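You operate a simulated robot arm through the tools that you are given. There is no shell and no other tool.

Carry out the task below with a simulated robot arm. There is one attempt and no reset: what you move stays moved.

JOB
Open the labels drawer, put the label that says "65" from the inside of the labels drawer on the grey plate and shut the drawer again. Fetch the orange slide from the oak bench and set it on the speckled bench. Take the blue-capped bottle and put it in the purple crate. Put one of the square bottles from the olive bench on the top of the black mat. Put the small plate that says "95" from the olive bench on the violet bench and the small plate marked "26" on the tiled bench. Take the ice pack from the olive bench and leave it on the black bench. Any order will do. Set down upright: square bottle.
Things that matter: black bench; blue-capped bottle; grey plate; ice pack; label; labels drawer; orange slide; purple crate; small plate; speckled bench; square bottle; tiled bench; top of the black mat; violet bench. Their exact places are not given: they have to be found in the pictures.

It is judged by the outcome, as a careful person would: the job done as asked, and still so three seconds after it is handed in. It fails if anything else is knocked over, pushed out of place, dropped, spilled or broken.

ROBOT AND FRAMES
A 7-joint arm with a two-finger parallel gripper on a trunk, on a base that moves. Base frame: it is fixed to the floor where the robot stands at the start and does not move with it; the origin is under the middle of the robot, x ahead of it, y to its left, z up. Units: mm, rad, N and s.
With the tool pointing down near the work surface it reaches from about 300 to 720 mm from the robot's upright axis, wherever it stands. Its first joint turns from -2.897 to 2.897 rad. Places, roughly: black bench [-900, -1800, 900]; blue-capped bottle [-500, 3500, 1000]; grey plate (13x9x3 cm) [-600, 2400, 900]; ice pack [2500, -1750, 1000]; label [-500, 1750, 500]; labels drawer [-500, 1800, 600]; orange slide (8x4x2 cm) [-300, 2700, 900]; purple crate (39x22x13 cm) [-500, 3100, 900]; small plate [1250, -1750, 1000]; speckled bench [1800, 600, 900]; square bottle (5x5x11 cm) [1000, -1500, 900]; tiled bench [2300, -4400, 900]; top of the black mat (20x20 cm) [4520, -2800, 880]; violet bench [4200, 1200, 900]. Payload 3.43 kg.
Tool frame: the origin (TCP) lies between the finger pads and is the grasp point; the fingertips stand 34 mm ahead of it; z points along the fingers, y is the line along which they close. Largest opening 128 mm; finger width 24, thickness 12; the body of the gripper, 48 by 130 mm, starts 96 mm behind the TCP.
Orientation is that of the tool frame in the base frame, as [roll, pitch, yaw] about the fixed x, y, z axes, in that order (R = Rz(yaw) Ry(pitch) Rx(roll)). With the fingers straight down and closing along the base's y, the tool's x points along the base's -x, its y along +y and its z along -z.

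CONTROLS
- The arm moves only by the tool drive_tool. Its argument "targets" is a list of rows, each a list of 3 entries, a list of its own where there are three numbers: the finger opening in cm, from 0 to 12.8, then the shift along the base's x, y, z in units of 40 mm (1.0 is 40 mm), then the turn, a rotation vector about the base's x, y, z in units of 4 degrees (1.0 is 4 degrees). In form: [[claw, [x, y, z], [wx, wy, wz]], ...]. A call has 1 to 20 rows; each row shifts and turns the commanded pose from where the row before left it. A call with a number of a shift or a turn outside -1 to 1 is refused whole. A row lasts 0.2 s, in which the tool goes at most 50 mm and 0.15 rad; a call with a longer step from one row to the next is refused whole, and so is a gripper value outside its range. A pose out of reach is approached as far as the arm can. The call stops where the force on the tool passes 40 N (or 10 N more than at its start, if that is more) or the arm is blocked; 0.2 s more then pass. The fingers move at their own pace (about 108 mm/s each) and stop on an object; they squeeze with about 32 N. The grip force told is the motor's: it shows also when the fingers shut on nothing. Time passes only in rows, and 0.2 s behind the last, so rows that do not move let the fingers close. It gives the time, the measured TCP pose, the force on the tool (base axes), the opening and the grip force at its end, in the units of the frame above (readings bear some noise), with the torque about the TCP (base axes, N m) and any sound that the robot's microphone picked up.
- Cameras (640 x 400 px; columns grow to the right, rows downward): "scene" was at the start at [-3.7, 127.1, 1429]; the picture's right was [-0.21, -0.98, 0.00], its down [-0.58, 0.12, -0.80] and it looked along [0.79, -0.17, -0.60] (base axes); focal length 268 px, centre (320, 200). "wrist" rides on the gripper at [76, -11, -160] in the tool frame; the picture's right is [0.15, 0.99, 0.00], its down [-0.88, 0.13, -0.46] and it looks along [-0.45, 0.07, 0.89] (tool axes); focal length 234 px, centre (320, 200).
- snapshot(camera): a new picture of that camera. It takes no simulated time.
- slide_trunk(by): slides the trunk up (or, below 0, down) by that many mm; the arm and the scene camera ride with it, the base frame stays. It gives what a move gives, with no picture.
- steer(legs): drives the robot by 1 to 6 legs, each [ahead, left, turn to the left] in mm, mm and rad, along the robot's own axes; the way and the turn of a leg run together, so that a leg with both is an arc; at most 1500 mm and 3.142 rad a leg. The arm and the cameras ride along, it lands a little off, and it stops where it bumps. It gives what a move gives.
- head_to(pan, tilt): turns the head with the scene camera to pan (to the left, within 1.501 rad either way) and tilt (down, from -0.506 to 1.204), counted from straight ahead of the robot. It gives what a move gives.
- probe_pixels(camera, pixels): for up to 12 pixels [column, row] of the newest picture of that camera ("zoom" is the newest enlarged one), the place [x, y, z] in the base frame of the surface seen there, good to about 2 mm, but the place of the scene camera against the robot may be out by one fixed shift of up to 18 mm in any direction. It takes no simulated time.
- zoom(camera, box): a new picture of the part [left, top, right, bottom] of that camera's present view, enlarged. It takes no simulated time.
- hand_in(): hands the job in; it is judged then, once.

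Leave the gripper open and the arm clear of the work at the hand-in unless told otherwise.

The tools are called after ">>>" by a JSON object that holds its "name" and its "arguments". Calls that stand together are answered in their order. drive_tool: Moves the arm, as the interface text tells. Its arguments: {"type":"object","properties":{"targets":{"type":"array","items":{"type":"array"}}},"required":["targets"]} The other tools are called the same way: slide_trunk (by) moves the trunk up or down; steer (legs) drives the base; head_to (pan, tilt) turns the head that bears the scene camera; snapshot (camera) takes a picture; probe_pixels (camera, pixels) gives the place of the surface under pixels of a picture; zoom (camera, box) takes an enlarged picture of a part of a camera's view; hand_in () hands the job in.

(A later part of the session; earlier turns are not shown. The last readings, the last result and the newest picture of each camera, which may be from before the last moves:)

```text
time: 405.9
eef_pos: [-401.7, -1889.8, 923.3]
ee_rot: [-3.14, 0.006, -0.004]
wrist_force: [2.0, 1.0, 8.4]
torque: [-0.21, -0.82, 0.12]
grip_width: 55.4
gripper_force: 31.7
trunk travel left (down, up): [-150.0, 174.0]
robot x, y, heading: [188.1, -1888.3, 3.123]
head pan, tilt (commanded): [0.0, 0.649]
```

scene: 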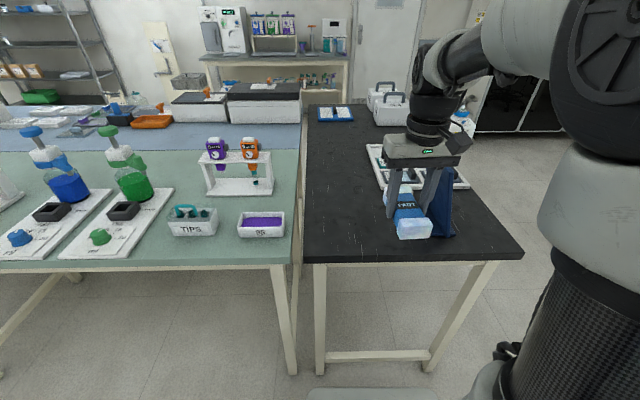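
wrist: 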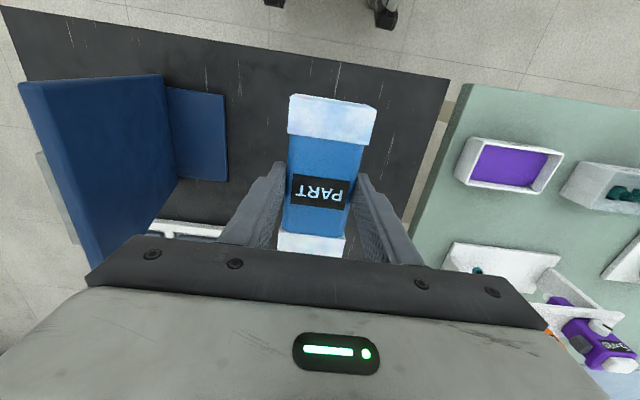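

Contact. I release and lift off.

>>> {"name": "drive_tool", "arguments": {"targets": [[6.5, [0, 0, 0], [0, 0, 0]], [9, [0, 0, 0], [0, 0, 0]], [9, [0, 0, 0], [0, 0, 0]], [9, [0, 0, 0.4], [0, 0, 0]], [9, [0, 0, 0.8], [0, 0, 0]], [9, [0, 0, 0.9], [0, 0, 0]], [9, [0, 0, 0.9], [0, 0, 0]], [9, [0.5, 0, 0.9], [0, 0, 0]], [9, [0.9, 0, 0], [0, 0, 0]], [9, [0.9, 0, 0], [0, 0, 0]], [9, [0.9, 0, 0], [0, 0, 0]]]}}

>>> {"name": "snapshot", "arguments": {"camera": "wrist"}}

>>> {"name": "snapshot", "arguments": {"camera": "scene"}}

```text
time: 408.3
eef_pos: [-273.1, -1889.7, 1076.1]
ee_rot: [-3.14, 0.004, -0.004]
wrist_force: [0.9, 0.1, -0.4]
torque: [0.0, -0.05, -0.05]
grip_width: 90.1
gripper_force: 0.0
trunk travel left (down, up): [-150.0, 174.0]
robot x, y, heading: [193.3, -1892.2, 3.121]
head pan, tilt (commanded): [0.0, 0.649]
```

```text
taken
```

wrist: 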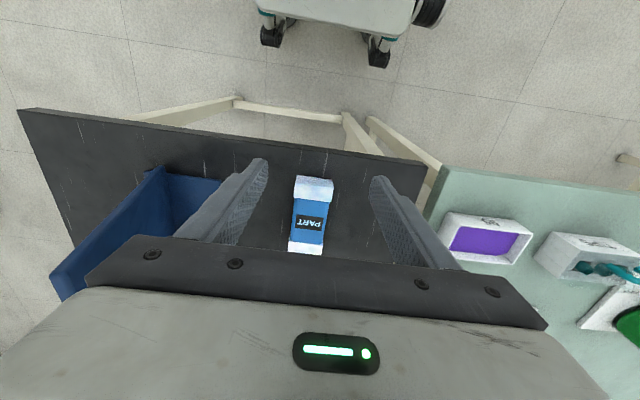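

```text
taken
```

scene: 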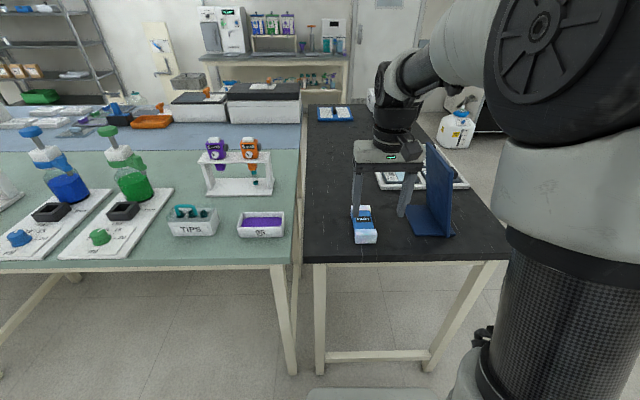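

The ice pack is on the black bench. Next the small plates at the olive bench's west end: I back off, turn to face east, and position opposite plate 26.

>>> {"name": "steer", "arguments": {"legs": [[-150, 0, 0], [0, 0, 3.141], [0, 210, 0.02], [130, 0, 0]]}}

>>> {"name": "snapshot", "arguments": {"camera": "scene"}}

>>> {"name": "snapshot", "arguments": {"camera": "wrist"}}

```text
time: 420.0
eef_pos: [949.1, -1731.7, 1075.5]
ee_rot: [-3.139, 0.003, 3.071]
wrist_force: [0.1, -0.7, -0.2]
torque: [0.03, -0.01, 0.02]
grip_width: 90.1
gripper_force: 0.1
trunk travel left (down, up): [-150.0, 174.0]
robot x, y, heading: [483.5, -1699.1, -0.086]
head pan, tilt (commanded): [0.0, 0.649]
```

```text
taken
```

scene: 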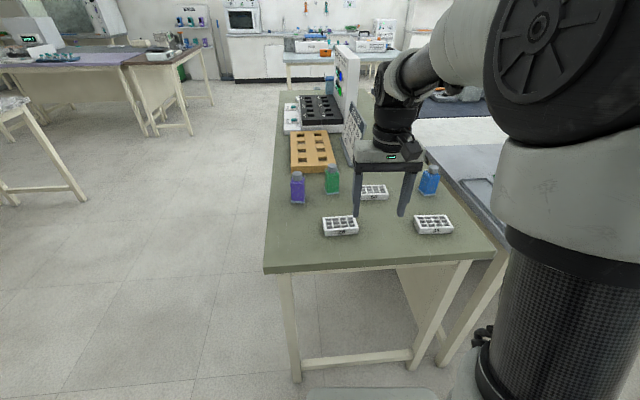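

```text
taken
```

wrist: 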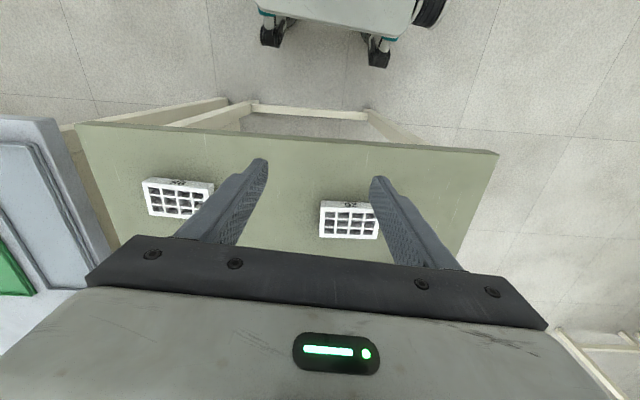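

I zoom on both plates in the wrist and scene views to verify the numbers.

>>> {"name": "zoom", "arguments": {"camera": "scene", "box": [310, 180, 470, 250]}}

>>> {"name": "probe_pixels", "arguments": {"camera": "wrist", "pixels": [[322, 207], [375, 212], [320, 236], [376, 239], [349, 222], [345, 201], [400, 160], [145, 185], [210, 188], [178, 198], [155, 215]]}}

```text
4.00 times, centred on (390, 215) of scene
```

zoom: 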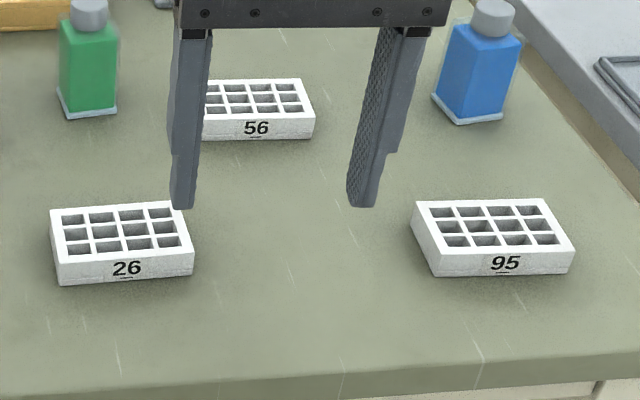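

```text
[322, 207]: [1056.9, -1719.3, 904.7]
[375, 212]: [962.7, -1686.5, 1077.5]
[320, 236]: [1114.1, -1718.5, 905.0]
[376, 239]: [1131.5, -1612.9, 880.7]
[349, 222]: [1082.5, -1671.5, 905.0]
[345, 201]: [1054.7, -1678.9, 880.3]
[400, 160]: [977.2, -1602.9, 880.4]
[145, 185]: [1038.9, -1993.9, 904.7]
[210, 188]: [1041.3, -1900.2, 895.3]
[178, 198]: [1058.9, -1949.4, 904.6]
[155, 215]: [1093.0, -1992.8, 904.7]
```

Confirmed: "26" on the left (north), "95" on the right, "56" behind. Plate 26: x 1055–1115, y -1720…-1624, top 905. I go above it, square the yaw, and open fully (closing along y, 97 mm).

>>> {"name": "drive_tool", "arguments": {"targets": [[12.8, [0.8, 0.3, 0], [0, 0, 1]], [12.8, [0.9, 0.4, 0], [0, 0, 0]], [12.8, [0.9, 0.4, 0], [0, 0, 0]], [12.8, [0.8, 0.4, 0], [0, 0, 0]], [12.8, [0, 0, -0.5], [0, 0, 0]], [12.8, [0, 0, 0], [0, 0, 0]]]}}

>>> {"name": "snapshot", "arguments": {"camera": "wrist"}}

```text
time: 421.4
eef_pos: [1085.4, -1671.2, 1053.4]
ee_rot: [-3.14, 0.003, 3.139]
wrist_force: [0.4, -0.1, -0.5]
torque: [-0.02, 0.0, 0.01]
grip_width: 128.3
gripper_force: 0.1
trunk travel left (down, up): [-150.0, 174.0]
robot x, y, heading: [490.0, -1693.9, -0.088]
head pan, tilt (commanded): [0.0, 0.649]
```

```text
taken
```

wrist: 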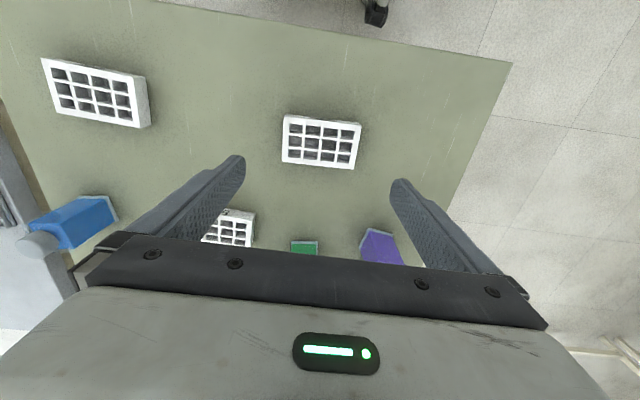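

>>> {"name": "probe_pixels", "arguments": {"camera": "wrist", "pixels": [[287, 119], [357, 127], [285, 158], [352, 165], [320, 140], [320, 122], [318, 162]]}}

```text
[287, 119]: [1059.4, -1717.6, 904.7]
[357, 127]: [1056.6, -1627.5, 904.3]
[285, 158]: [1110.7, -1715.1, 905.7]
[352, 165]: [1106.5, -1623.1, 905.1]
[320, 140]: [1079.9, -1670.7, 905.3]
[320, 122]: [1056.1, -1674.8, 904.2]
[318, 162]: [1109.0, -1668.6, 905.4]
```

Aligned. I descend with full opening to z≈921 and close.

>>> {"name": "drive_tool", "arguments": {"targets": [[12.8, [-0.05, 0, -0.9], [0, 0, 0]], [12.8, [0, 0, -0.9], [0, 0, 0]], [12.8, [0, 0, -0.9], [0, 0, 0]], [12.8, [0, 0, -0.5], [0, 0, 0]], [12.8, [0, 0, -0.1], [0, 0, 0]], [12.8, [0, 0, 0], [0, 0, 0]], [10.5, [0, 0, 0], [0, 0, 0]], [8, [0, 0, 0], [0, 0, 0]], [8, [0, 0, 0], [0, 0, 0]], [8, [0, 0, 0], [0, 0, 0]]]}}

>>> {"name": "snapshot", "arguments": {"camera": "wrist"}}

```text
time: 423.6
eef_pos: [1083.8, -1669.6, 921.3]
ee_rot: [-3.14, 0.003, 3.139]
wrist_force: [-0.4, -0.6, -0.6]
torque: [0.0, 0.0, 0.0]
grip_width: 99.0
gripper_force: 31.9
trunk travel left (down, up): [-150.0, 174.0]
robot x, y, heading: [487.0, -1698.8, -0.089]
head pan, tilt (commanded): [0.0, 0.649]
```

```text
taken
```

wrist: 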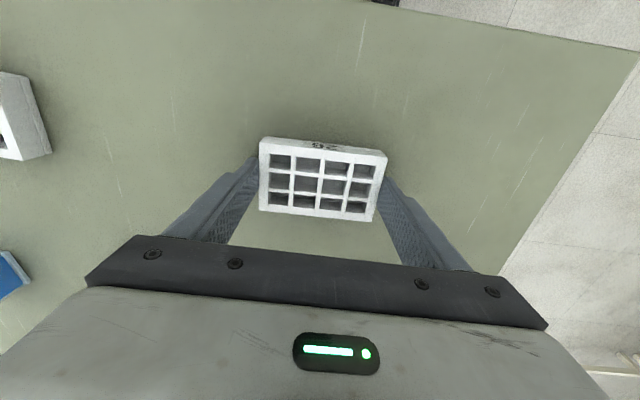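

Plate 26 is gripped (99 mm). I lift and retract.

>>> {"name": "drive_tool", "arguments": {"targets": [[8, [0, 0, 0.3], [0, 0, 0]], [8, [0, 0, 0.8], [0, 0, 0]], [8, [0, 0, 0.9], [0, 0, 0]], [8, [0, 0, 0.9], [0, 0, 0]], [8, [0, 0, 0.9], [0, 0, 0]], [8, [-0.8, 0, 0.4], [0, 0, 0]], [8, [-0.9, 0, 0], [0, 0, 0]], [8, [-0.9, 0, 0], [0, 0, 0]], [8, [-0.9, 0, 0], [0, 0, 0]], [8, [-0.6, 0, 0], [0, 0, 0]], [8, [0, 0, 0], [0, 0, 0]]]}}

>>> {"name": "snapshot", "arguments": {"camera": "wrist"}}

>>> {"name": "head_to", "arguments": {"pan": -1.3, "tilt": 0.3}}

>>> {"name": "snapshot", "arguments": {"camera": "scene"}}

```text
time: 426.0
eef_pos: [917.4, -1672.4, 1089.9]
ee_rot: [-3.139, 0.004, 3.139]
wrist_force: [1.1, 0.8, -0.7]
torque: [-0.02, -0.01, -0.01]
grip_width: 99.1
gripper_force: 32.3
trunk travel left (down, up): [-150.0, 174.0]
robot x, y, heading: [488.4, -1700.5, -0.092]
head pan, tilt (commanded): [0.0, 0.649]
```

```text
taken
```

wrist: 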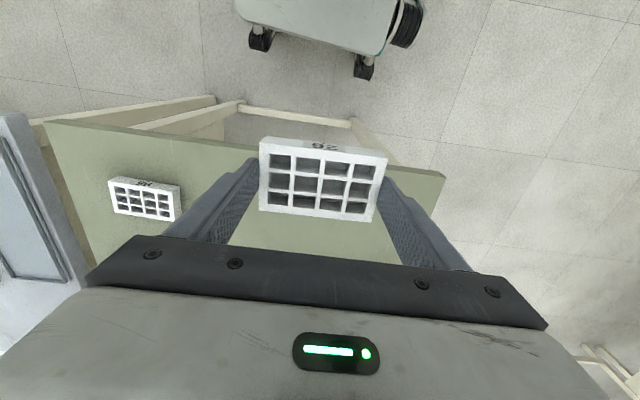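

```text
time: 427.5
eef_pos: [918.0, -1673.1, 1090.6]
ee_rot: [-3.138, 0.003, 3.139]
wrist_force: [0.7, 0.2, -0.1]
torque: [0.01, 0.01, 0.0]
grip_width: 99.3
gripper_force: 32.4
trunk travel left (down, up): [-150.0, 174.0]
robot x, y, heading: [483.0, -1701.8, -0.088]
head pan, tilt (commanded): [-1.3, 0.3]
```

```text
taken
```

scene: 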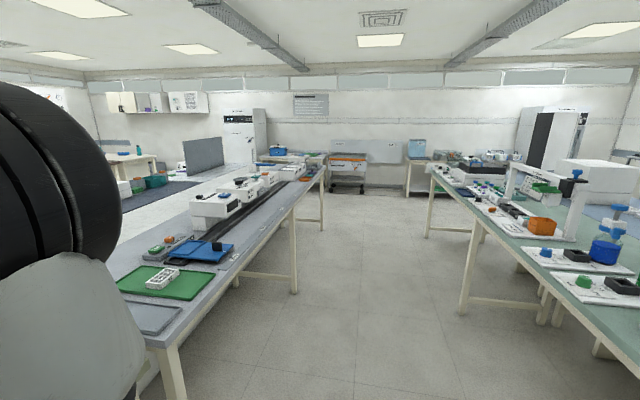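

I see the aisle leading south. I turn south and drive down it to find the tiled bench at about (2300,-4400).

>>> {"name": "steer", "arguments": {"legs": [[-100, 0, 0], [0, 0, -1.483], [1500, 0, 0], [300, 0, 0]]}}

>>> {"name": "head_to", "arguments": {"pan": 0.8, "tilt": 0.35}}

>>> {"name": "snapshot", "arguments": {"camera": "scene"}}

>>> {"name": "head_to", "arguments": {"pan": 0.2, "tilt": 0.35}}

>>> {"name": "snapshot", "arguments": {"camera": "scene"}}

```text
time: 441.0
eef_pos: [499.3, -3899.9, 1090.6]
ee_rot: [-3.14, 0.002, 1.694]
wrist_force: [-0.4, 0.0, -0.9]
torque: [0.03, 0.02, 0.06]
grip_width: 99.0
gripper_force: 32.0
trunk travel left (down, up): [-150.0, 174.0]
robot x, y, heading: [419.1, -3477.5, -1.537]
head pan, tilt (commanded): [-1.3, 0.3]
```

```text
time: 443.0
eef_pos: [499.1, -3899.7, 1090.6]
ee_rot: [-3.141, 0.004, 1.694]
wrist_force: [0.0, -0.3, -0.1]
torque: [0.03, -0.02, 0.02]
grip_width: 98.7
gripper_force: 32.1
trunk travel left (down, up): [-150.0, 174.0]
robot x, y, heading: [422.8, -3475.3, -1.541]
head pan, tilt (commanded): [0.799, 0.351]
```

```text
taken
```

scene: 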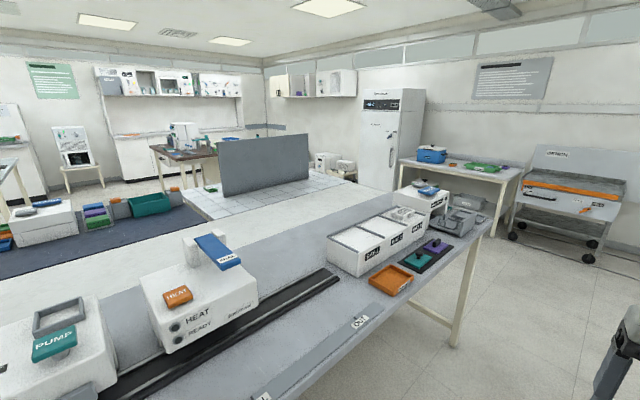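

```text
time: 444.0
eef_pos: [499.7, -3900.5, 1089.6]
ee_rot: [-3.141, 0.004, 1.692]
wrist_force: [1.0, -0.6, 0.4]
torque: [-0.01, -0.03, -0.01]
grip_width: 98.7
gripper_force: 32.4
trunk travel left (down, up): [-150.0, 174.0]
robot x, y, heading: [419.7, -3473.6, -1.536]
head pan, tilt (commanded): [0.201, 0.351]
```

```text
taken
```

scene: 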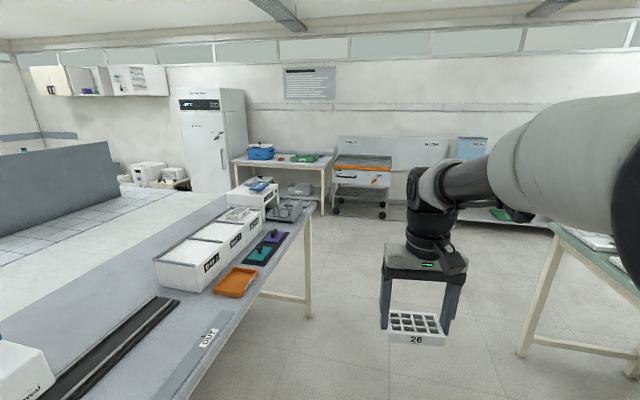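

The tiled surface is visible around (260,200), beside a grey upright panel. I re-aim and probe it.

>>> {"name": "head_to", "arguments": {"pan": 0.8, "tilt": 0.35}}

>>> {"name": "zoom", "arguments": {"camera": "scene", "box": [170, 110, 420, 240]}}

>>> {"name": "probe_pixels", "arguments": {"camera": "zoom", "pixels": [[100, 265], [60, 235], [300, 200], [400, 200], [440, 175], [200, 240], [250, 140], [135, 80], [350, 150], [150, 300], [350, 230], [500, 250]]}}

```text
time: 445.0
eef_pos: [499.0, -3900.5, 1089.7]
ee_rot: [-3.14, 0.004, 1.693]
wrist_force: [-0.6, -0.1, -0.3]
torque: [0.0, -0.02, 0.04]
grip_width: 98.9
gripper_force: 32.1
trunk travel left (down, up): [-150.0, 174.0]
robot x, y, heading: [421.6, -3475.5, -1.533]
head pan, tilt (commanded): [0.799, 0.351]
```

```text
2.56 times, centred on (295, 175) of scene
```

zoom: 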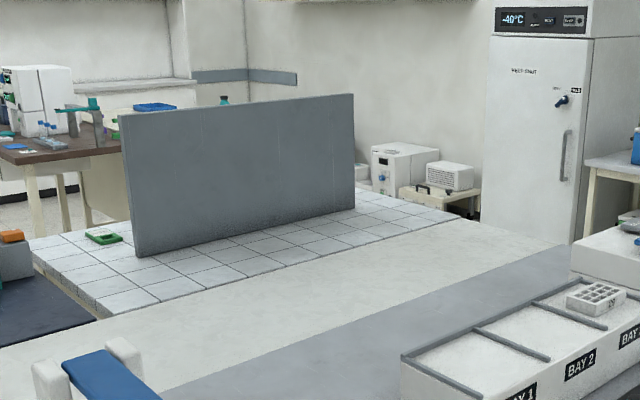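

```text
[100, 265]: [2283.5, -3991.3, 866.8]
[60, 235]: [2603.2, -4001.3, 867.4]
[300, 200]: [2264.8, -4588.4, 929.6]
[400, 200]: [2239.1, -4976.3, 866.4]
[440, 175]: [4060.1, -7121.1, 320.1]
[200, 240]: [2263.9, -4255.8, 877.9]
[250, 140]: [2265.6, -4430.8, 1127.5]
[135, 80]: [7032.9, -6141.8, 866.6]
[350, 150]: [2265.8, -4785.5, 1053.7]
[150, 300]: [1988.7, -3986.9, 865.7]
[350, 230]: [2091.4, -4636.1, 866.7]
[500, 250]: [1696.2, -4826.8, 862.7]
```

The tiled bench spans x≈1980–2620, y≈-3950…-5050, with a grey panel at x≈2265; its east half is reachable from the east corridor. I check whether the passage south of the island is wide enough.

>>> {"name": "head_to", "arguments": {"pan": 0.5, "tilt": 0.45}}

>>> {"name": "snapshot", "arguments": {"camera": "scene"}}

```text
time: 445.8
eef_pos: [499.3, -3901.3, 1090.8]
ee_rot: [-3.141, 0.003, 1.693]
wrist_force: [0.1, 0.7, 0.1]
torque: [-0.03, -0.01, -0.01]
grip_width: 98.8
gripper_force: 32.0
trunk travel left (down, up): [-150.0, 174.0]
robot x, y, heading: [418.3, -3479.3, -1.54]
head pan, tilt (commanded): [0.499, 0.45]
```

```text
taken
```

scene: 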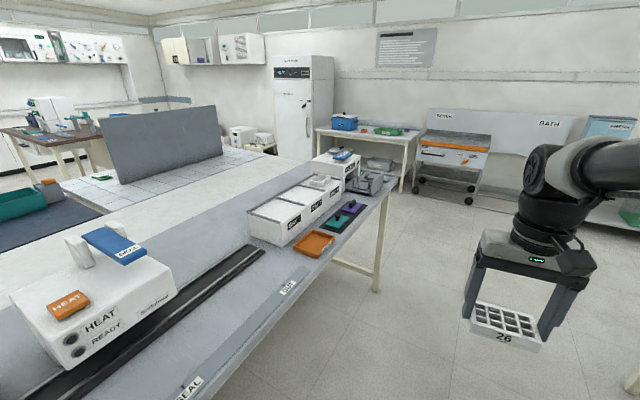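

>>> {"name": "probe_pixels", "arguments": {"camera": "scene", "pixels": [[387, 178], [378, 285], [400, 190], [320, 135], [415, 135], [415, 190], [470, 200], [440, 220], [395, 215], [300, 160], [240, 145], [150, 180]]}}

```text
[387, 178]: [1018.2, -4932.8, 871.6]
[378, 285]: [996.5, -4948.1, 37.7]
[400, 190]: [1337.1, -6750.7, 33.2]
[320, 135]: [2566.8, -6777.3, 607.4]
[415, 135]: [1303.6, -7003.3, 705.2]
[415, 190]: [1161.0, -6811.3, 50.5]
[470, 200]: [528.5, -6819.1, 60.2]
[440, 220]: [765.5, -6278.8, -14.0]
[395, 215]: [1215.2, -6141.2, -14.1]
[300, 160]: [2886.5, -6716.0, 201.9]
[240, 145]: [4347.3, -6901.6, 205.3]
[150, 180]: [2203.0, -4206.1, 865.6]
```

The passage south of the island is ~1.8 m wide. I drive around: south, east, then north on the east side.

>>> {"name": "steer", "arguments": {"legs": [[0, 0, -0.03], [1500, 0, 0], [750, 0, 0], [0, 0, 1.571], [1500, 0, 0], [1250, 0, 0]]}}

>>> {"name": "head_to", "arguments": {"pan": 0.8, "tilt": 0.4}}

>>> {"name": "snapshot", "arguments": {"camera": "scene"}}

```text
time: 474.0
eef_pos: [3601.7, -5662.1, 1089.8]
ee_rot: [-3.14, 0.003, -3.032]
wrist_force: [-0.7, -0.7, 0.4]
torque: [0.0, 0.02, 0.03]
grip_width: 99.0
gripper_force: 31.8
trunk travel left (down, up): [-150.0, 174.0]
robot x, y, heading: [3176.1, -5735.6, 0.024]
head pan, tilt (commanded): [0.499, 0.45]
```

```text
time: 474.8
eef_pos: [3601.2, -5661.7, 1089.4]
ee_rot: [-3.138, 0.005, -3.032]
wrist_force: [-0.8, -0.6, -0.9]
torque: [0.0, -0.05, -0.03]
grip_width: 99.0
gripper_force: 32.1
trunk travel left (down, up): [-150.0, 174.0]
robot x, y, heading: [3176.8, -5739.1, 0.018]
head pan, tilt (commanded): [0.799, 0.4]
```

```text
taken
```

scene: 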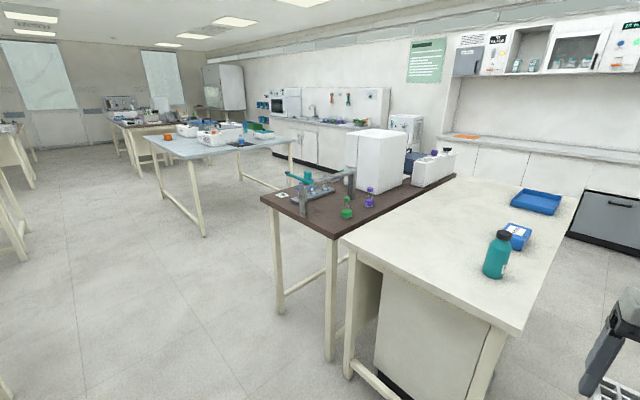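

I check the distances to the brown and beige tables before turning north.

>>> {"name": "probe_pixels", "arguments": {"camera": "scene", "pixels": [[345, 243], [517, 332], [265, 203], [335, 355], [350, 375], [500, 390], [200, 232], [30, 260]]}}

```text
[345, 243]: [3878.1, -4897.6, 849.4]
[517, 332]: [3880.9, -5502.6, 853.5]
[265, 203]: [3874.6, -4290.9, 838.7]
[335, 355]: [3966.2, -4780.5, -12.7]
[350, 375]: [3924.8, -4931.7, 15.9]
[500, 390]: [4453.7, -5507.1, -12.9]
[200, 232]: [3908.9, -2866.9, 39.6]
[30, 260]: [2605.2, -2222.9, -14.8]
```

Tables start at x≈3878, fine. I turn north, drive to y≈-4550, turn west and look at the tiled bench.

>>> {"name": "steer", "arguments": {"legs": [[0, 0, 1.553], [1190, 0, 0], [0, 0, 1.571]]}}

>>> {"name": "head_to", "arguments": {"pan": 0.1, "tilt": 0.55}}

>>> {"name": "snapshot", "arguments": {"camera": "scene"}}

>>> {"name": "snapshot", "arguments": {"camera": "wrist"}}

```text
time: 488.5
eef_pos: [2767.2, -4648.6, 1089.4]
ee_rot: [-3.14, 0.002, 0.092]
wrist_force: [0.7, -0.2, -0.4]
torque: [-0.03, -0.01, -0.04]
grip_width: 99.0
gripper_force: 32.2
trunk travel left (down, up): [-150.0, 174.0]
robot x, y, heading: [3191.5, -4580.8, -3.136]
head pan, tilt (commanded): [0.799, 0.4]
```

```text
time: 489.6
eef_pos: [2766.3, -4647.2, 1091.1]
ee_rot: [-3.139, 0.004, 0.091]
wrist_force: [-0.1, -1.1, 0.4]
torque: [0.0, -0.01, -0.01]
grip_width: 99.1
gripper_force: 32.5
trunk travel left (down, up): [-150.0, 174.0]
robot x, y, heading: [3194.8, -4580.8, -3.133]
head pan, tilt (commanded): [0.099, 0.55]
```

```text
taken
```

scene: 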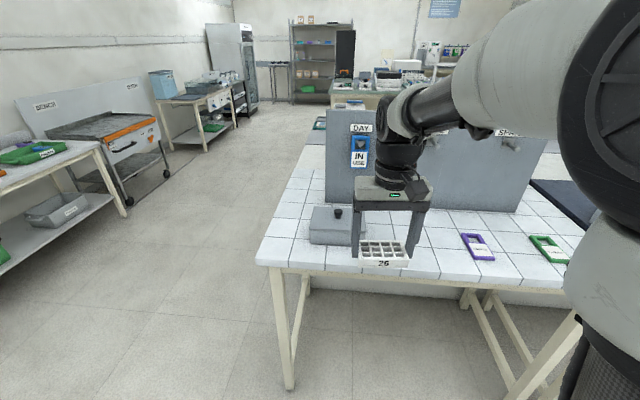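

```text
taken
```

wrist: 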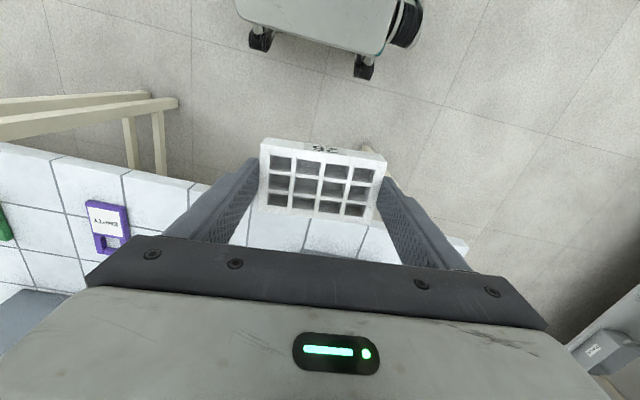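

I see free tiles between the grey box (335,225) and the purple frame (477,247). I probe them.

>>> {"name": "probe_pixels", "arguments": {"camera": "scene", "pixels": [[440, 262], [425, 240], [440, 225], [310, 238], [352, 243], [463, 240], [480, 258], [350, 271], [500, 285], [435, 275], [345, 205], [440, 210]]}}

>>> {"name": "zoom", "arguments": {"camera": "scene", "box": [250, 170, 560, 300]}}

```text
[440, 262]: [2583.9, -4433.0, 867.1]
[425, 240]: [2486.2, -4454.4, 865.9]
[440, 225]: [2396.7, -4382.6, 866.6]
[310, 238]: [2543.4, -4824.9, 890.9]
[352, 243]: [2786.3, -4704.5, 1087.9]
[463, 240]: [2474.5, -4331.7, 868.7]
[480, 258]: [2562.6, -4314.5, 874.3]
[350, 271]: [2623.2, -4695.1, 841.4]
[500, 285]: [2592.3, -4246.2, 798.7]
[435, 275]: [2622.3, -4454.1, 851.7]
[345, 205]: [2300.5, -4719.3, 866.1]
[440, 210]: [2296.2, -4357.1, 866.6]
```

```text
2.06 times, centred on (405, 235) of scene
```

zoom: 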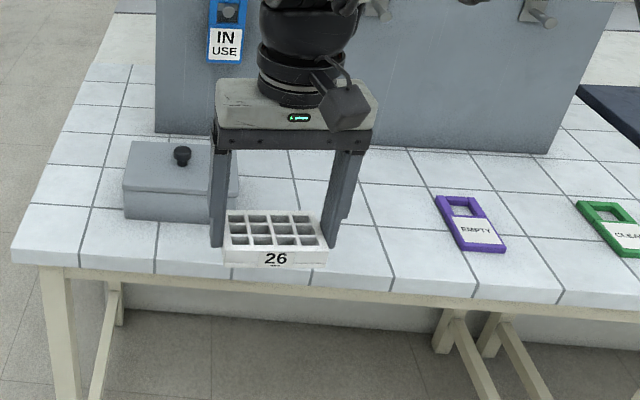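

Free spot: (2500,-4510). I drive 120 mm closer and move the plate over it.

>>> {"name": "steer", "arguments": {"legs": [[120, 0, 0]]}}

>>> {"name": "drive_tool", "arguments": {"targets": [[8, [0, 0.9, 0], [0, 0, -1]], [8, [0, 0.9, 0], [0, 0, -0.3]], [8, [-0.3, 0.9, 0], [0, 0, 0]], [8, [-0.8, 0.7, 0], [0, 0, 0]], [8, [-0.9, 0, 0], [0, 0, 0]], [8, [-0.9, 0, 0], [0, 0, 0]], [8, [-0.7, 0, 0], [0, 0, 0]], [8, [0, 0, 0], [0, 0, 0]]]}}

>>> {"name": "snapshot", "arguments": {"camera": "wrist"}}

>>> {"name": "snapshot", "arguments": {"camera": "scene"}}

```text
time: 490.9
eef_pos: [2644.2, -4649.6, 1089.7]
ee_rot: [-3.139, 0.004, 0.092]
wrist_force: [-0.1, -0.7, -0.5]
torque: [0.02, 0.05, -0.03]
grip_width: 98.8
gripper_force: 31.3
trunk travel left (down, up): [-150.0, 174.0]
robot x, y, heading: [3073.6, -4580.8, -3.137]
head pan, tilt (commanded): [0.099, 0.55]
```

```text
time: 492.6
eef_pos: [2498.2, -4511.6, 1093.7]
ee_rot: [-3.141, 0.005, 0.0]
wrist_force: [-0.4, -0.7, -0.3]
torque: [0.0, -0.03, 0.01]
grip_width: 99.1
gripper_force: 32.4
trunk travel left (down, up): [-150.0, 174.0]
robot x, y, heading: [3072.5, -4581.7, -3.138]
head pan, tilt (commanded): [0.099, 0.55]
```

```text
taken
```

wrist: 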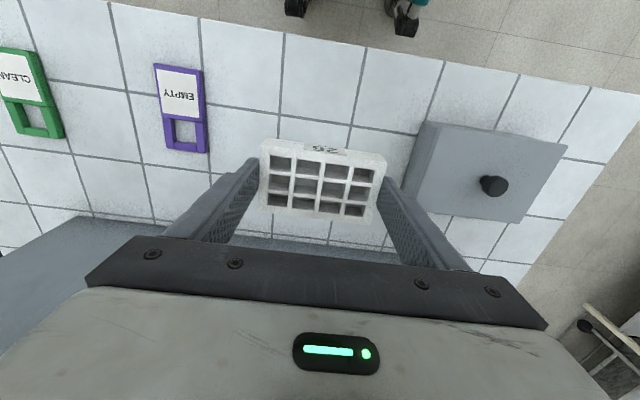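

```text
taken
```

scene: 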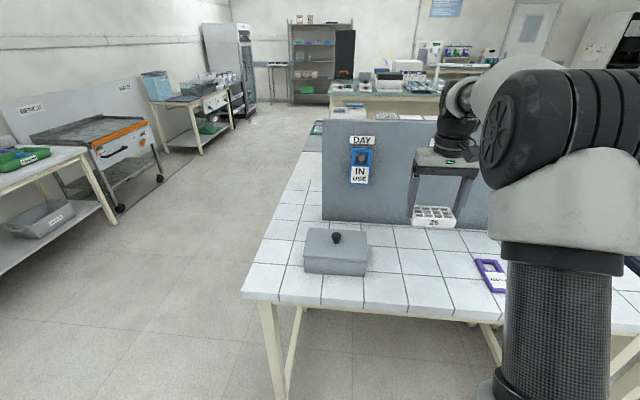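

I probe the neighbours and the tile surface under the plate.

>>> {"name": "probe_pixels", "arguments": {"camera": "wrist", "pixels": [[405, 210], [440, 130], [208, 150], [330, 100], [400, 110], [250, 110], [385, 100], [235, 150]]}}

```text
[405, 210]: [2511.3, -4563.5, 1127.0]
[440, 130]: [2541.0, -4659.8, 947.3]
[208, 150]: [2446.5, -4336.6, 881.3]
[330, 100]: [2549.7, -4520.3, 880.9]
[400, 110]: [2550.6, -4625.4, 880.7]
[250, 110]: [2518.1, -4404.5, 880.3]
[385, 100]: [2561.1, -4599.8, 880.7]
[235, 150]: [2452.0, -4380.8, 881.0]
```

Clear on both sides. I lower the plate.

>>> {"name": "drive_tool", "arguments": {"targets": [[8, [0, 0, -0.9], [0, 0, 0]], [8, [0, 0, -0.9], [0, 0, 0]], [8, [0, 0, -0.9], [0, 0, 0]], [8, [0, 0, -0.9], [0, 0, 0]], [8, [0, 0, -0.55], [0, 0, 0]], [8, [0, 0, -0.05], [0, 0, 0]], [8, [0, 0, -0.04], [0, 0, 0]], [8, [0, 0, 0], [0, 0, 0]]]}}

```text
time: 494.4
eef_pos: [2500.4, -4512.8, 920.8]
ee_rot: [-3.14, 0.003, 0.002]
wrist_force: [0.5, -0.3, 0.5]
torque: [0.01, 0.0, 0.02]
grip_width: 98.7
gripper_force: 32.0
trunk travel left (down, up): [-150.0, 174.0]
robot x, y, heading: [3074.9, -4582.3, -3.137]
head pan, tilt (commanded): [0.099, 0.55]
```

>>> {"name": "drive_tool", "arguments": {"targets": [[8, [0, 0, -0.03], [0, 0, 0]], [8, [0, 0, -0.03], [0, 0, 0]], [8, [0, 0, 0], [0, 0, 0]]]}}

```text
time: 495.2
eef_pos: [2500.8, -4512.6, 921.1]
ee_rot: [-3.141, 0.009, 0.003]
wrist_force: [-4.4, 0.8, 15.8]
torque: [-0.2, -0.29, 0.04]
grip_width: 98.9
gripper_force: 31.5
trunk travel left (down, up): [-150.0, 174.0]
robot x, y, heading: [3071.4, -4584.2, -3.142]
head pan, tilt (commanded): [0.099, 0.55]
```

Contact. I ease slightly, open and lift away.

>>> {"name": "drive_tool", "arguments": {"targets": [[8, [0, 0, 0.03], [0, 0, 0]], [11, [0, 0, 0], [0, 0, 0]], [12.5, [0, 0, 0], [0, 0, 0]], [12.5, [0, 0, 0], [0, 0, 0]], [12.5, [0, 0, 0.4], [0, 0, 0]], [12.5, [0, 0, 0.8], [0, 0, 0]], [12.5, [0, 0, 0.9], [0, 0, 0]], [12.5, [0, 0, 0.9], [0, 0, 0]], [12.5, [0, 0, 0.9], [0, 0, 0]], [12.5, [0.9, 0, 0.3], [0, 0, 0]], [12.5, [0.9, 0, 0], [0, 0, 0]], [12.5, [0.9, 0, 0], [0, 0, 0]], [12.5, [0.9, 0, 0], [0, 0, 0]]]}}

>>> {"name": "snapshot", "arguments": {"camera": "wrist"}}

>>> {"name": "snapshot", "arguments": {"camera": "scene"}}

```text
time: 498.1
eef_pos: [2646.9, -4509.4, 1088.6]
ee_rot: [-3.14, 0.003, 0.002]
wrist_force: [-0.1, -0.5, -1.0]
torque: [0.0, -0.01, 0.0]
grip_width: 124.8
gripper_force: 0.0
trunk travel left (down, up): [-150.0, 174.0]
robot x, y, heading: [3073.7, -4580.7, -3.138]
head pan, tilt (commanded): [0.099, 0.55]
```

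```text
taken
```

wrist: 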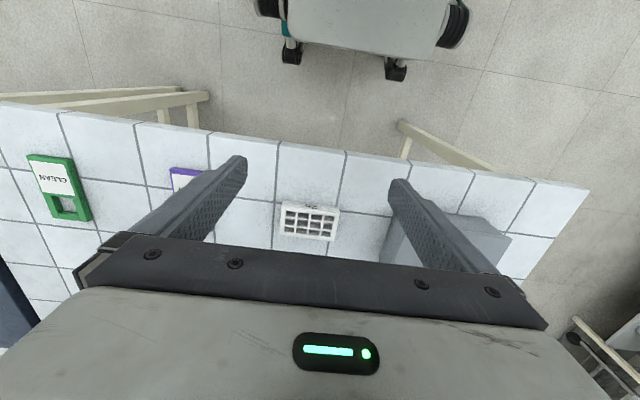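

```text
taken
```

scene: 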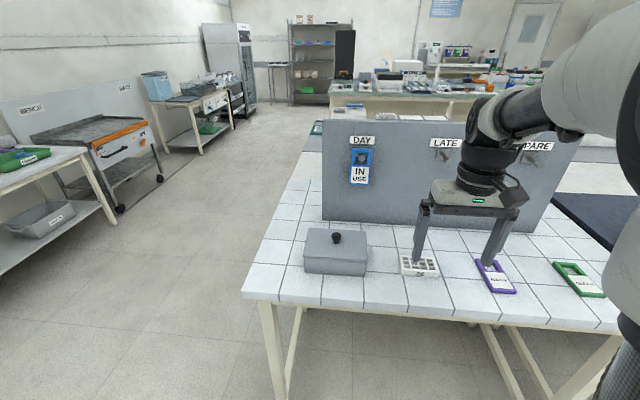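

Plate 26 lies on the tiled bench. Now back for plate 95: I go north through the corridor, then west, then down the west aisle.

>>> {"name": "steer", "arguments": {"legs": [[-160, 0, 0], [0, 0, -1.575], [1500, 0, 0], [1500, 0, 0], [980, 0, 0]]}}

```text
time: 522.1
eef_pos: [3241.6, -175.8, 1087.9]
ee_rot: [-3.139, 0.004, -1.533]
wrist_force: [0.1, 1.0, 0.0]
torque: [-0.03, -0.01, 0.01]
grip_width: 125.1
gripper_force: 0.1
trunk travel left (down, up): [-150.0, 174.0]
robot x, y, heading: [3184.6, -602.8, 1.611]
head pan, tilt (commanded): [0.099, 0.55]
```

>>> {"name": "steer", "arguments": {"legs": [[0, 0, 1.531], [1500, 0, 0], [1230, 0, 0], [0, 0, 1.571], [1290, 0, 0], [0, 0, 1.571]]}}

>>> {"name": "head_to", "arguments": {"pan": 0.0, "tilt": 0.65}}

>>> {"name": "snapshot", "arguments": {"camera": "scene"}}

>>> {"name": "snapshot", "arguments": {"camera": "wrist"}}

```text
time: 550.5
eef_pos: [698.4, -2481.8, 1089.7]
ee_rot: [-3.14, 0.003, 1.935]
wrist_force: [-0.1, -0.9, 0.6]
torque: [0.0, 0.03, 0.04]
grip_width: 125.1
gripper_force: 0.1
trunk travel left (down, up): [-150.0, 174.0]
robot x, y, heading: [616.7, -2055.9, -1.205]
head pan, tilt (commanded): [0.099, 0.55]
stopped in leg 6: the robot was blocked; the commanded pose is now the measured one
```

```text
time: 551.1
eef_pos: [697.1, -2482.8, 1089.7]
ee_rot: [-3.142, 0.004, 1.936]
wrist_force: [0.4, 0.7, -0.4]
torque: [0.03, 0.0, 0.0]
grip_width: 125.1
gripper_force: 0.1
trunk travel left (down, up): [-150.0, 174.0]
robot x, y, heading: [614.9, -2055.5, -1.206]
head pan, tilt (commanded): [0.0, 0.649]
```

```text
taken
```

scene: 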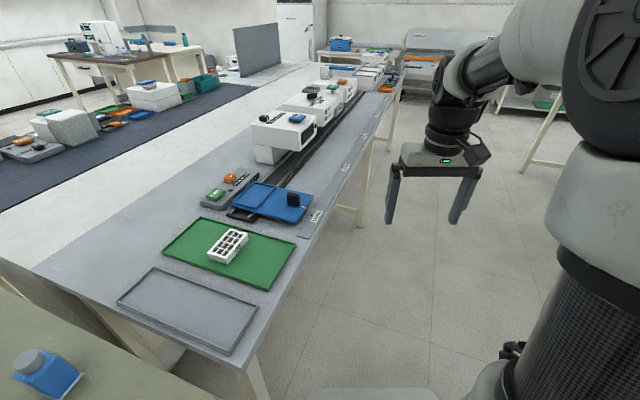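

```text
taken
```

wrist: 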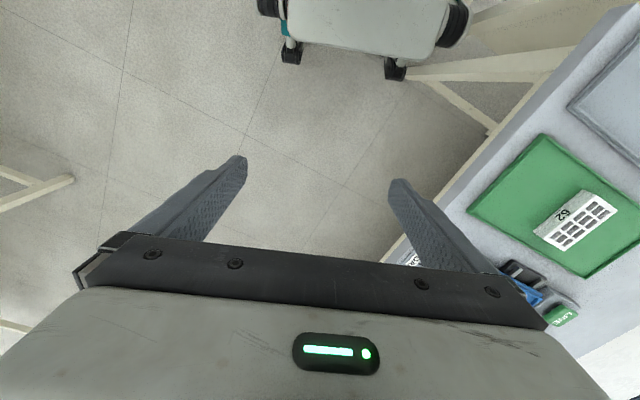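

The base bumped while turning since it drifted to x≈617, too close to the benches. I check the surroundings look undisturbed (they do), then back away to x≈460 and turn again.

>>> {"name": "steer", "arguments": {"legs": [[-110, -150, 0]]}}

>>> {"name": "head_to", "arguments": {"pan": 1.2, "tilt": 0.6}}

>>> {"name": "snapshot", "arguments": {"camera": "scene"}}

```text
time: 553.2
eef_pos: [515.2, -2433.5, 1089.0]
ee_rot: [3.14, 0.003, 1.936]
wrist_force: [-0.2, 0.1, 0.3]
torque: [0.01, -0.01, -0.01]
grip_width: 124.9
gripper_force: 0.0
trunk travel left (down, up): [-150.0, 174.0]
robot x, y, heading: [431.1, -2011.2, -1.205]
head pan, tilt (commanded): [0.0, 0.649]
```

```text
time: 554.6
eef_pos: [514.9, -2433.7, 1089.6]
ee_rot: [3.141, 0.003, 1.935]
wrist_force: [-0.4, 0.0, -0.6]
torque: [-0.02, 0.01, -0.01]
grip_width: 124.9
gripper_force: 0.0
trunk travel left (down, up): [-150.0, 174.0]
robot x, y, heading: [432.2, -2011.3, -1.198]
head pan, tilt (commanded): [1.201, 0.6]
```

```text
taken
```

scene: 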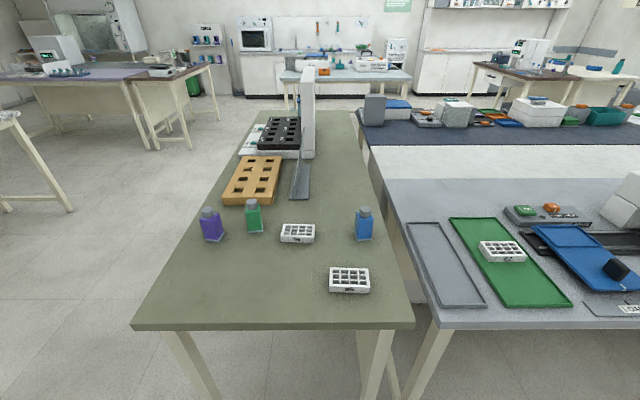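

Everything is upright and in place. I turn to face east and shift a bit to line up with plate 95.

>>> {"name": "steer", "arguments": {"legs": [[0, 0, 1.2], [30, 60, 0]]}}

>>> {"name": "head_to", "arguments": {"pan": 0.0, "tilt": 0.65}}

>>> {"name": "snapshot", "arguments": {"camera": "wrist"}}

>>> {"name": "snapshot", "arguments": {"camera": "scene"}}

```text
time: 559.0
eef_pos: [885.4, -2022.1, 1089.6]
ee_rot: [-3.141, 0.002, 3.14]
wrist_force: [0.6, 0.0, 0.3]
torque: [0.01, 0.0, 0.01]
grip_width: 124.9
gripper_force: 0.1
trunk travel left (down, up): [-150.0, 174.0]
robot x, y, heading: [462.5, -1951.7, 0.004]
head pan, tilt (commanded): [1.201, 0.6]
```

```text
time: 560.4
eef_pos: [886.4, -2022.0, 1089.6]
ee_rot: [-3.142, 0.003, 3.14]
wrist_force: [-0.3, 0.8, 0.1]
torque: [0.02, 0.01, 0.01]
grip_width: 125.2
gripper_force: 0.1
trunk travel left (down, up): [-150.0, 174.0]
robot x, y, heading: [462.6, -1946.8, 0.001]
head pan, tilt (commanded): [0.0, 0.649]
```

```text
taken
```

wrist: 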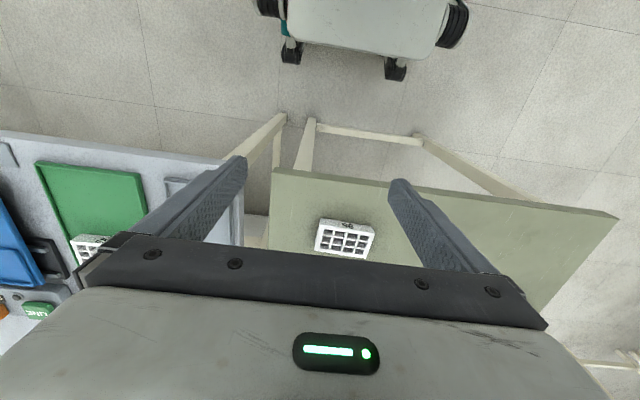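

```text
taken
```

scene: 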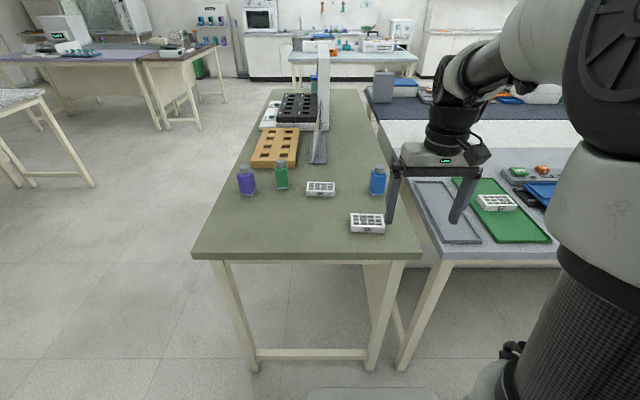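

I probe plate 95's corners and confirm its number.

>>> {"name": "probe_pixels", "arguments": {"camera": "wrist", "pixels": [[322, 225], [371, 231], [318, 248], [366, 255], [345, 240]]}}

>>> {"name": "zoom", "arguments": {"camera": "scene", "box": [300, 170, 410, 250]}}

```text
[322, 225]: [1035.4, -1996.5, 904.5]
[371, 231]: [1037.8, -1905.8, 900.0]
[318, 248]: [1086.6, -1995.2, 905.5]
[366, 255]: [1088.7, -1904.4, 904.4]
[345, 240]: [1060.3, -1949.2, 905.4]
```

```text
5.00 times, centred on (355, 210) of scene
```

zoom: 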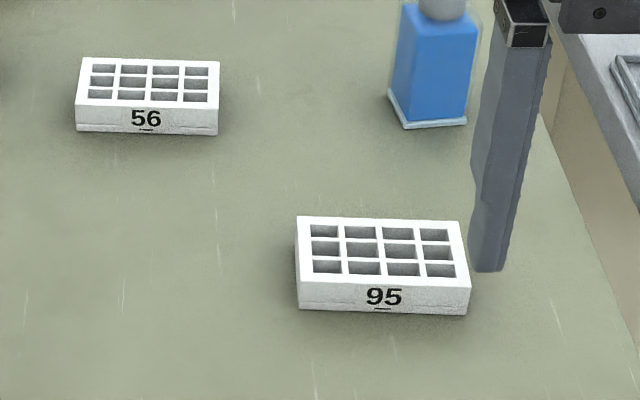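

Plate 95 centred at (1063,-1950). I move above it and check alignment.

>>> {"name": "drive_tool", "arguments": {"targets": [[12.8, [0.8, 0.4, 0], [0, 0, 0]], [12.8, [0.9, 0.4, 0], [0, 0, 0]], [12.8, [0.9, 0.4, 0], [0, 0, 0]], [12.8, [0.9, 0.4, 0], [0, 0, 0]], [12.8, [0.9, 0.2, 0], [0, 0, 0]], [12.8, [0, 0, -0.8], [0, 0, 0]], [12.8, [0, 0, 0], [0, 0, 0]]]}}

>>> {"name": "snapshot", "arguments": {"camera": "wrist"}}

```text
time: 562.0
eef_pos: [1059.6, -1948.5, 1057.9]
ee_rot: [3.141, 0.004, 3.139]
wrist_force: [0.4, 0.4, 0.7]
torque: [0.0, 0.0, 0.01]
grip_width: 127.9
gripper_force: 0.0
trunk travel left (down, up): [-150.0, 174.0]
robot x, y, heading: [458.5, -1946.4, -0.002]
head pan, tilt (commanded): [0.0, 0.649]
```

```text
taken
```

wrist: 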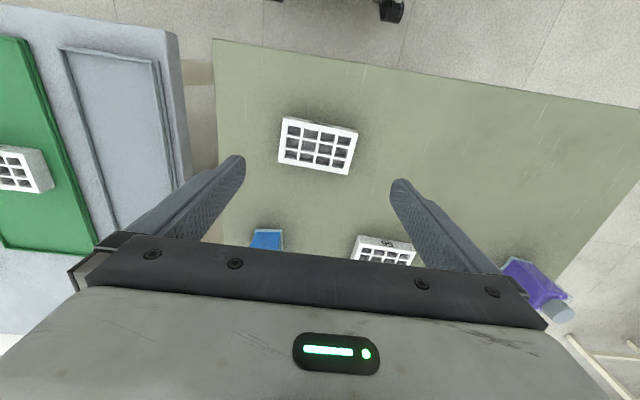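

>>> {"name": "probe_pixels", "arguments": {"camera": "wrist", "pixels": [[286, 121], [355, 133], [281, 160], [348, 172], [318, 146]]}}

```text
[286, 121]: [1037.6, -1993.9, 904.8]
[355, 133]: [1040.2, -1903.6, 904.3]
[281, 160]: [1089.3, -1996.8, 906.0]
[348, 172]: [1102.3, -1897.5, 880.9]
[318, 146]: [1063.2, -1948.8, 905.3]
```

>>> {"name": "drive_tool", "arguments": {"targets": [[12.8, [0.12, 0, -0.9], [0, 0, 0]], [12.8, [0, 0, -0.9], [0, 0, 0]], [12.8, [0, 0, -0.9], [0, 0, 0]], [12.8, [0, 0, -0.6], [0, 0, 0]], [12.8, [0, 0, -0.1], [0, 0, 0]], [12.8, [0, 0, 0], [0, 0, 0]], [10.5, [0, 0, 0], [0, 0, 0]], [8, [0, 0, 0], [0, 0, 0]], [8, [0, 0, 0], [0, 0, 0]], [8, [0, 0, 0], [0, 0, 0]]]}}

>>> {"name": "snapshot", "arguments": {"camera": "wrist"}}

```text
time: 564.2
eef_pos: [1067.7, -1949.5, 920.7]
ee_rot: [3.141, 0.004, 3.139]
wrist_force: [-0.6, 0.1, -0.1]
torque: [-0.03, -0.03, 0.02]
grip_width: 99.5
gripper_force: 32.3
trunk travel left (down, up): [-150.0, 174.0]
robot x, y, heading: [463.4, -1945.3, 0.004]
head pan, tilt (commanded): [0.0, 0.649]
```

```text
taken
```

wrist: 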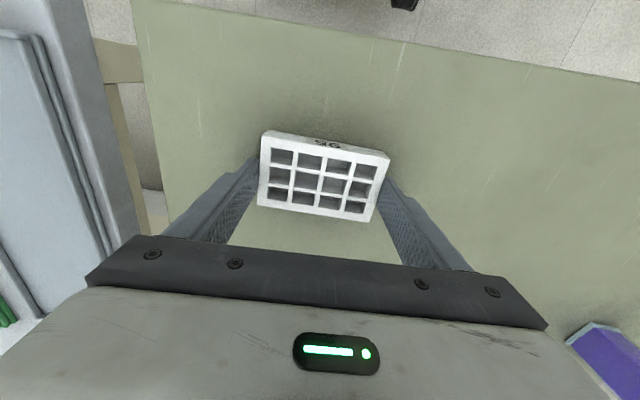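

Plate 95 is gripped (99.5 mm). I lift and retract.

>>> {"name": "drive_tool", "arguments": {"targets": [[8, [0, 0, 0.3], [0, 0, 0]], [8, [0, 0, 0.8], [0, 0, 0]], [8, [0, 0, 0.9], [0, 0, 0]], [8, [0, 0, 0.9], [0, 0, 0]], [8, [0, 0, 0.9], [0, 0, 0]], [8, [-0.8, 0, 0.4], [0, 0, 0]], [8, [-0.9, 0, 0], [0, 0, 0]], [8, [-0.9, 0, 0], [0, 0, 0]], [8, [-0.9, 0, 0], [0, 0, 0]], [8, [-0.9, 0, 0], [0, 0, 0]], [8, [0, 0, 0], [0, 0, 0]]]}}

>>> {"name": "snapshot", "arguments": {"camera": "wrist"}}

```text
time: 566.6
eef_pos: [890.5, -1953.0, 1089.2]
ee_rot: [3.141, 0.004, 3.139]
wrist_force: [0.4, -0.9, -0.4]
torque: [0.02, 0.0, 0.01]
grip_width: 99.3
gripper_force: 31.5
trunk travel left (down, up): [-150.0, 174.0]
robot x, y, heading: [458.7, -1949.2, 0.002]
head pan, tilt (commanded): [0.0, 0.649]
```

```text
taken
```

wrist: 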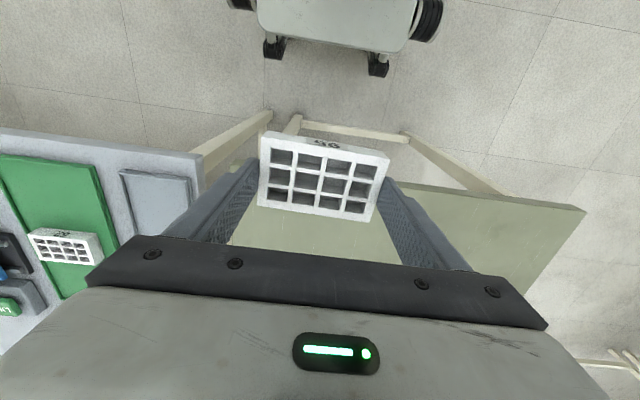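

Now to the violet bench near (4200,1200): back off, go north to y≈-600, then east and look.

>>> {"name": "steer", "arguments": {"legs": [[-130, 0, 0], [0, 0, 1.571], [1400, 0, 0], [0, 0, -1.571], [1500, 0, 0], [900, 0, 0]]}}

>>> {"name": "head_to", "arguments": {"pan": 0.6, "tilt": 0.35}}

>>> {"name": "snapshot", "arguments": {"camera": "scene"}}

```text
time: 593.6
eef_pos: [3119.0, -787.8, 1090.3]
ee_rot: [-3.14, 0.004, 3.03]
wrist_force: [-0.8, 0.2, -0.2]
torque: [0.01, 0.0, 0.0]
grip_width: 99.2
gripper_force: 32.0
trunk travel left (down, up): [-150.0, 174.0]
robot x, y, heading: [2693.6, -733.5, -0.11]
head pan, tilt (commanded): [0.0, 0.649]
```

```text
time: 594.6
eef_pos: [3118.8, -786.2, 1088.3]
ee_rot: [-3.142, 0.004, 3.029]
wrist_force: [-0.5, 0.6, -1.2]
torque: [0.0, 0.03, 0.01]
grip_width: 98.9
gripper_force: 31.8
trunk travel left (down, up): [-150.0, 174.0]
robot x, y, heading: [2692.3, -734.9, -0.108]
head pan, tilt (commanded): [0.6, 0.351]
```

```text
taken
```

scene: 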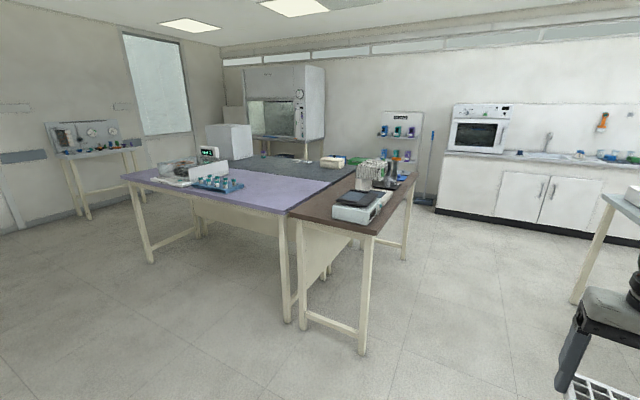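

The violet bench is the one at (220,190), next to a brown one. I probe its corners and free area.

>>> {"name": "zoom", "arguments": {"camera": "scene", "box": [110, 130, 400, 260]}}

>>> {"name": "probe_pixels", "arguments": {"camera": "scene", "pixels": [[282, 213], [123, 177], [310, 187], [260, 190], [265, 200], [240, 180], [230, 200], [200, 180], [298, 222], [375, 232], [280, 175], [215, 195]]}}

```text
2.21 times, centred on (255, 195) of scene
```

zoom: 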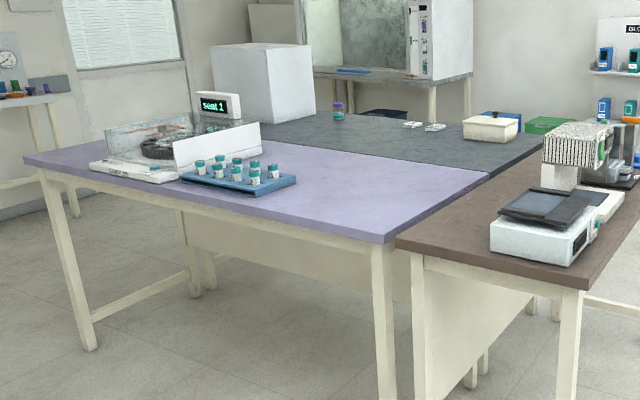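

```text
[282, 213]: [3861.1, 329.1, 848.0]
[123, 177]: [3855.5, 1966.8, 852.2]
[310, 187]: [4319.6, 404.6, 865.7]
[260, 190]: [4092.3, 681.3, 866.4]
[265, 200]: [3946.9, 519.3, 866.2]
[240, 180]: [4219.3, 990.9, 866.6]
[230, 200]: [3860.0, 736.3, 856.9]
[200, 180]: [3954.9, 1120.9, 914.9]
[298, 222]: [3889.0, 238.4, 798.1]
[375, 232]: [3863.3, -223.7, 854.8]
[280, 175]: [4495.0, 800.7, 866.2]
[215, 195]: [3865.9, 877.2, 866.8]
```

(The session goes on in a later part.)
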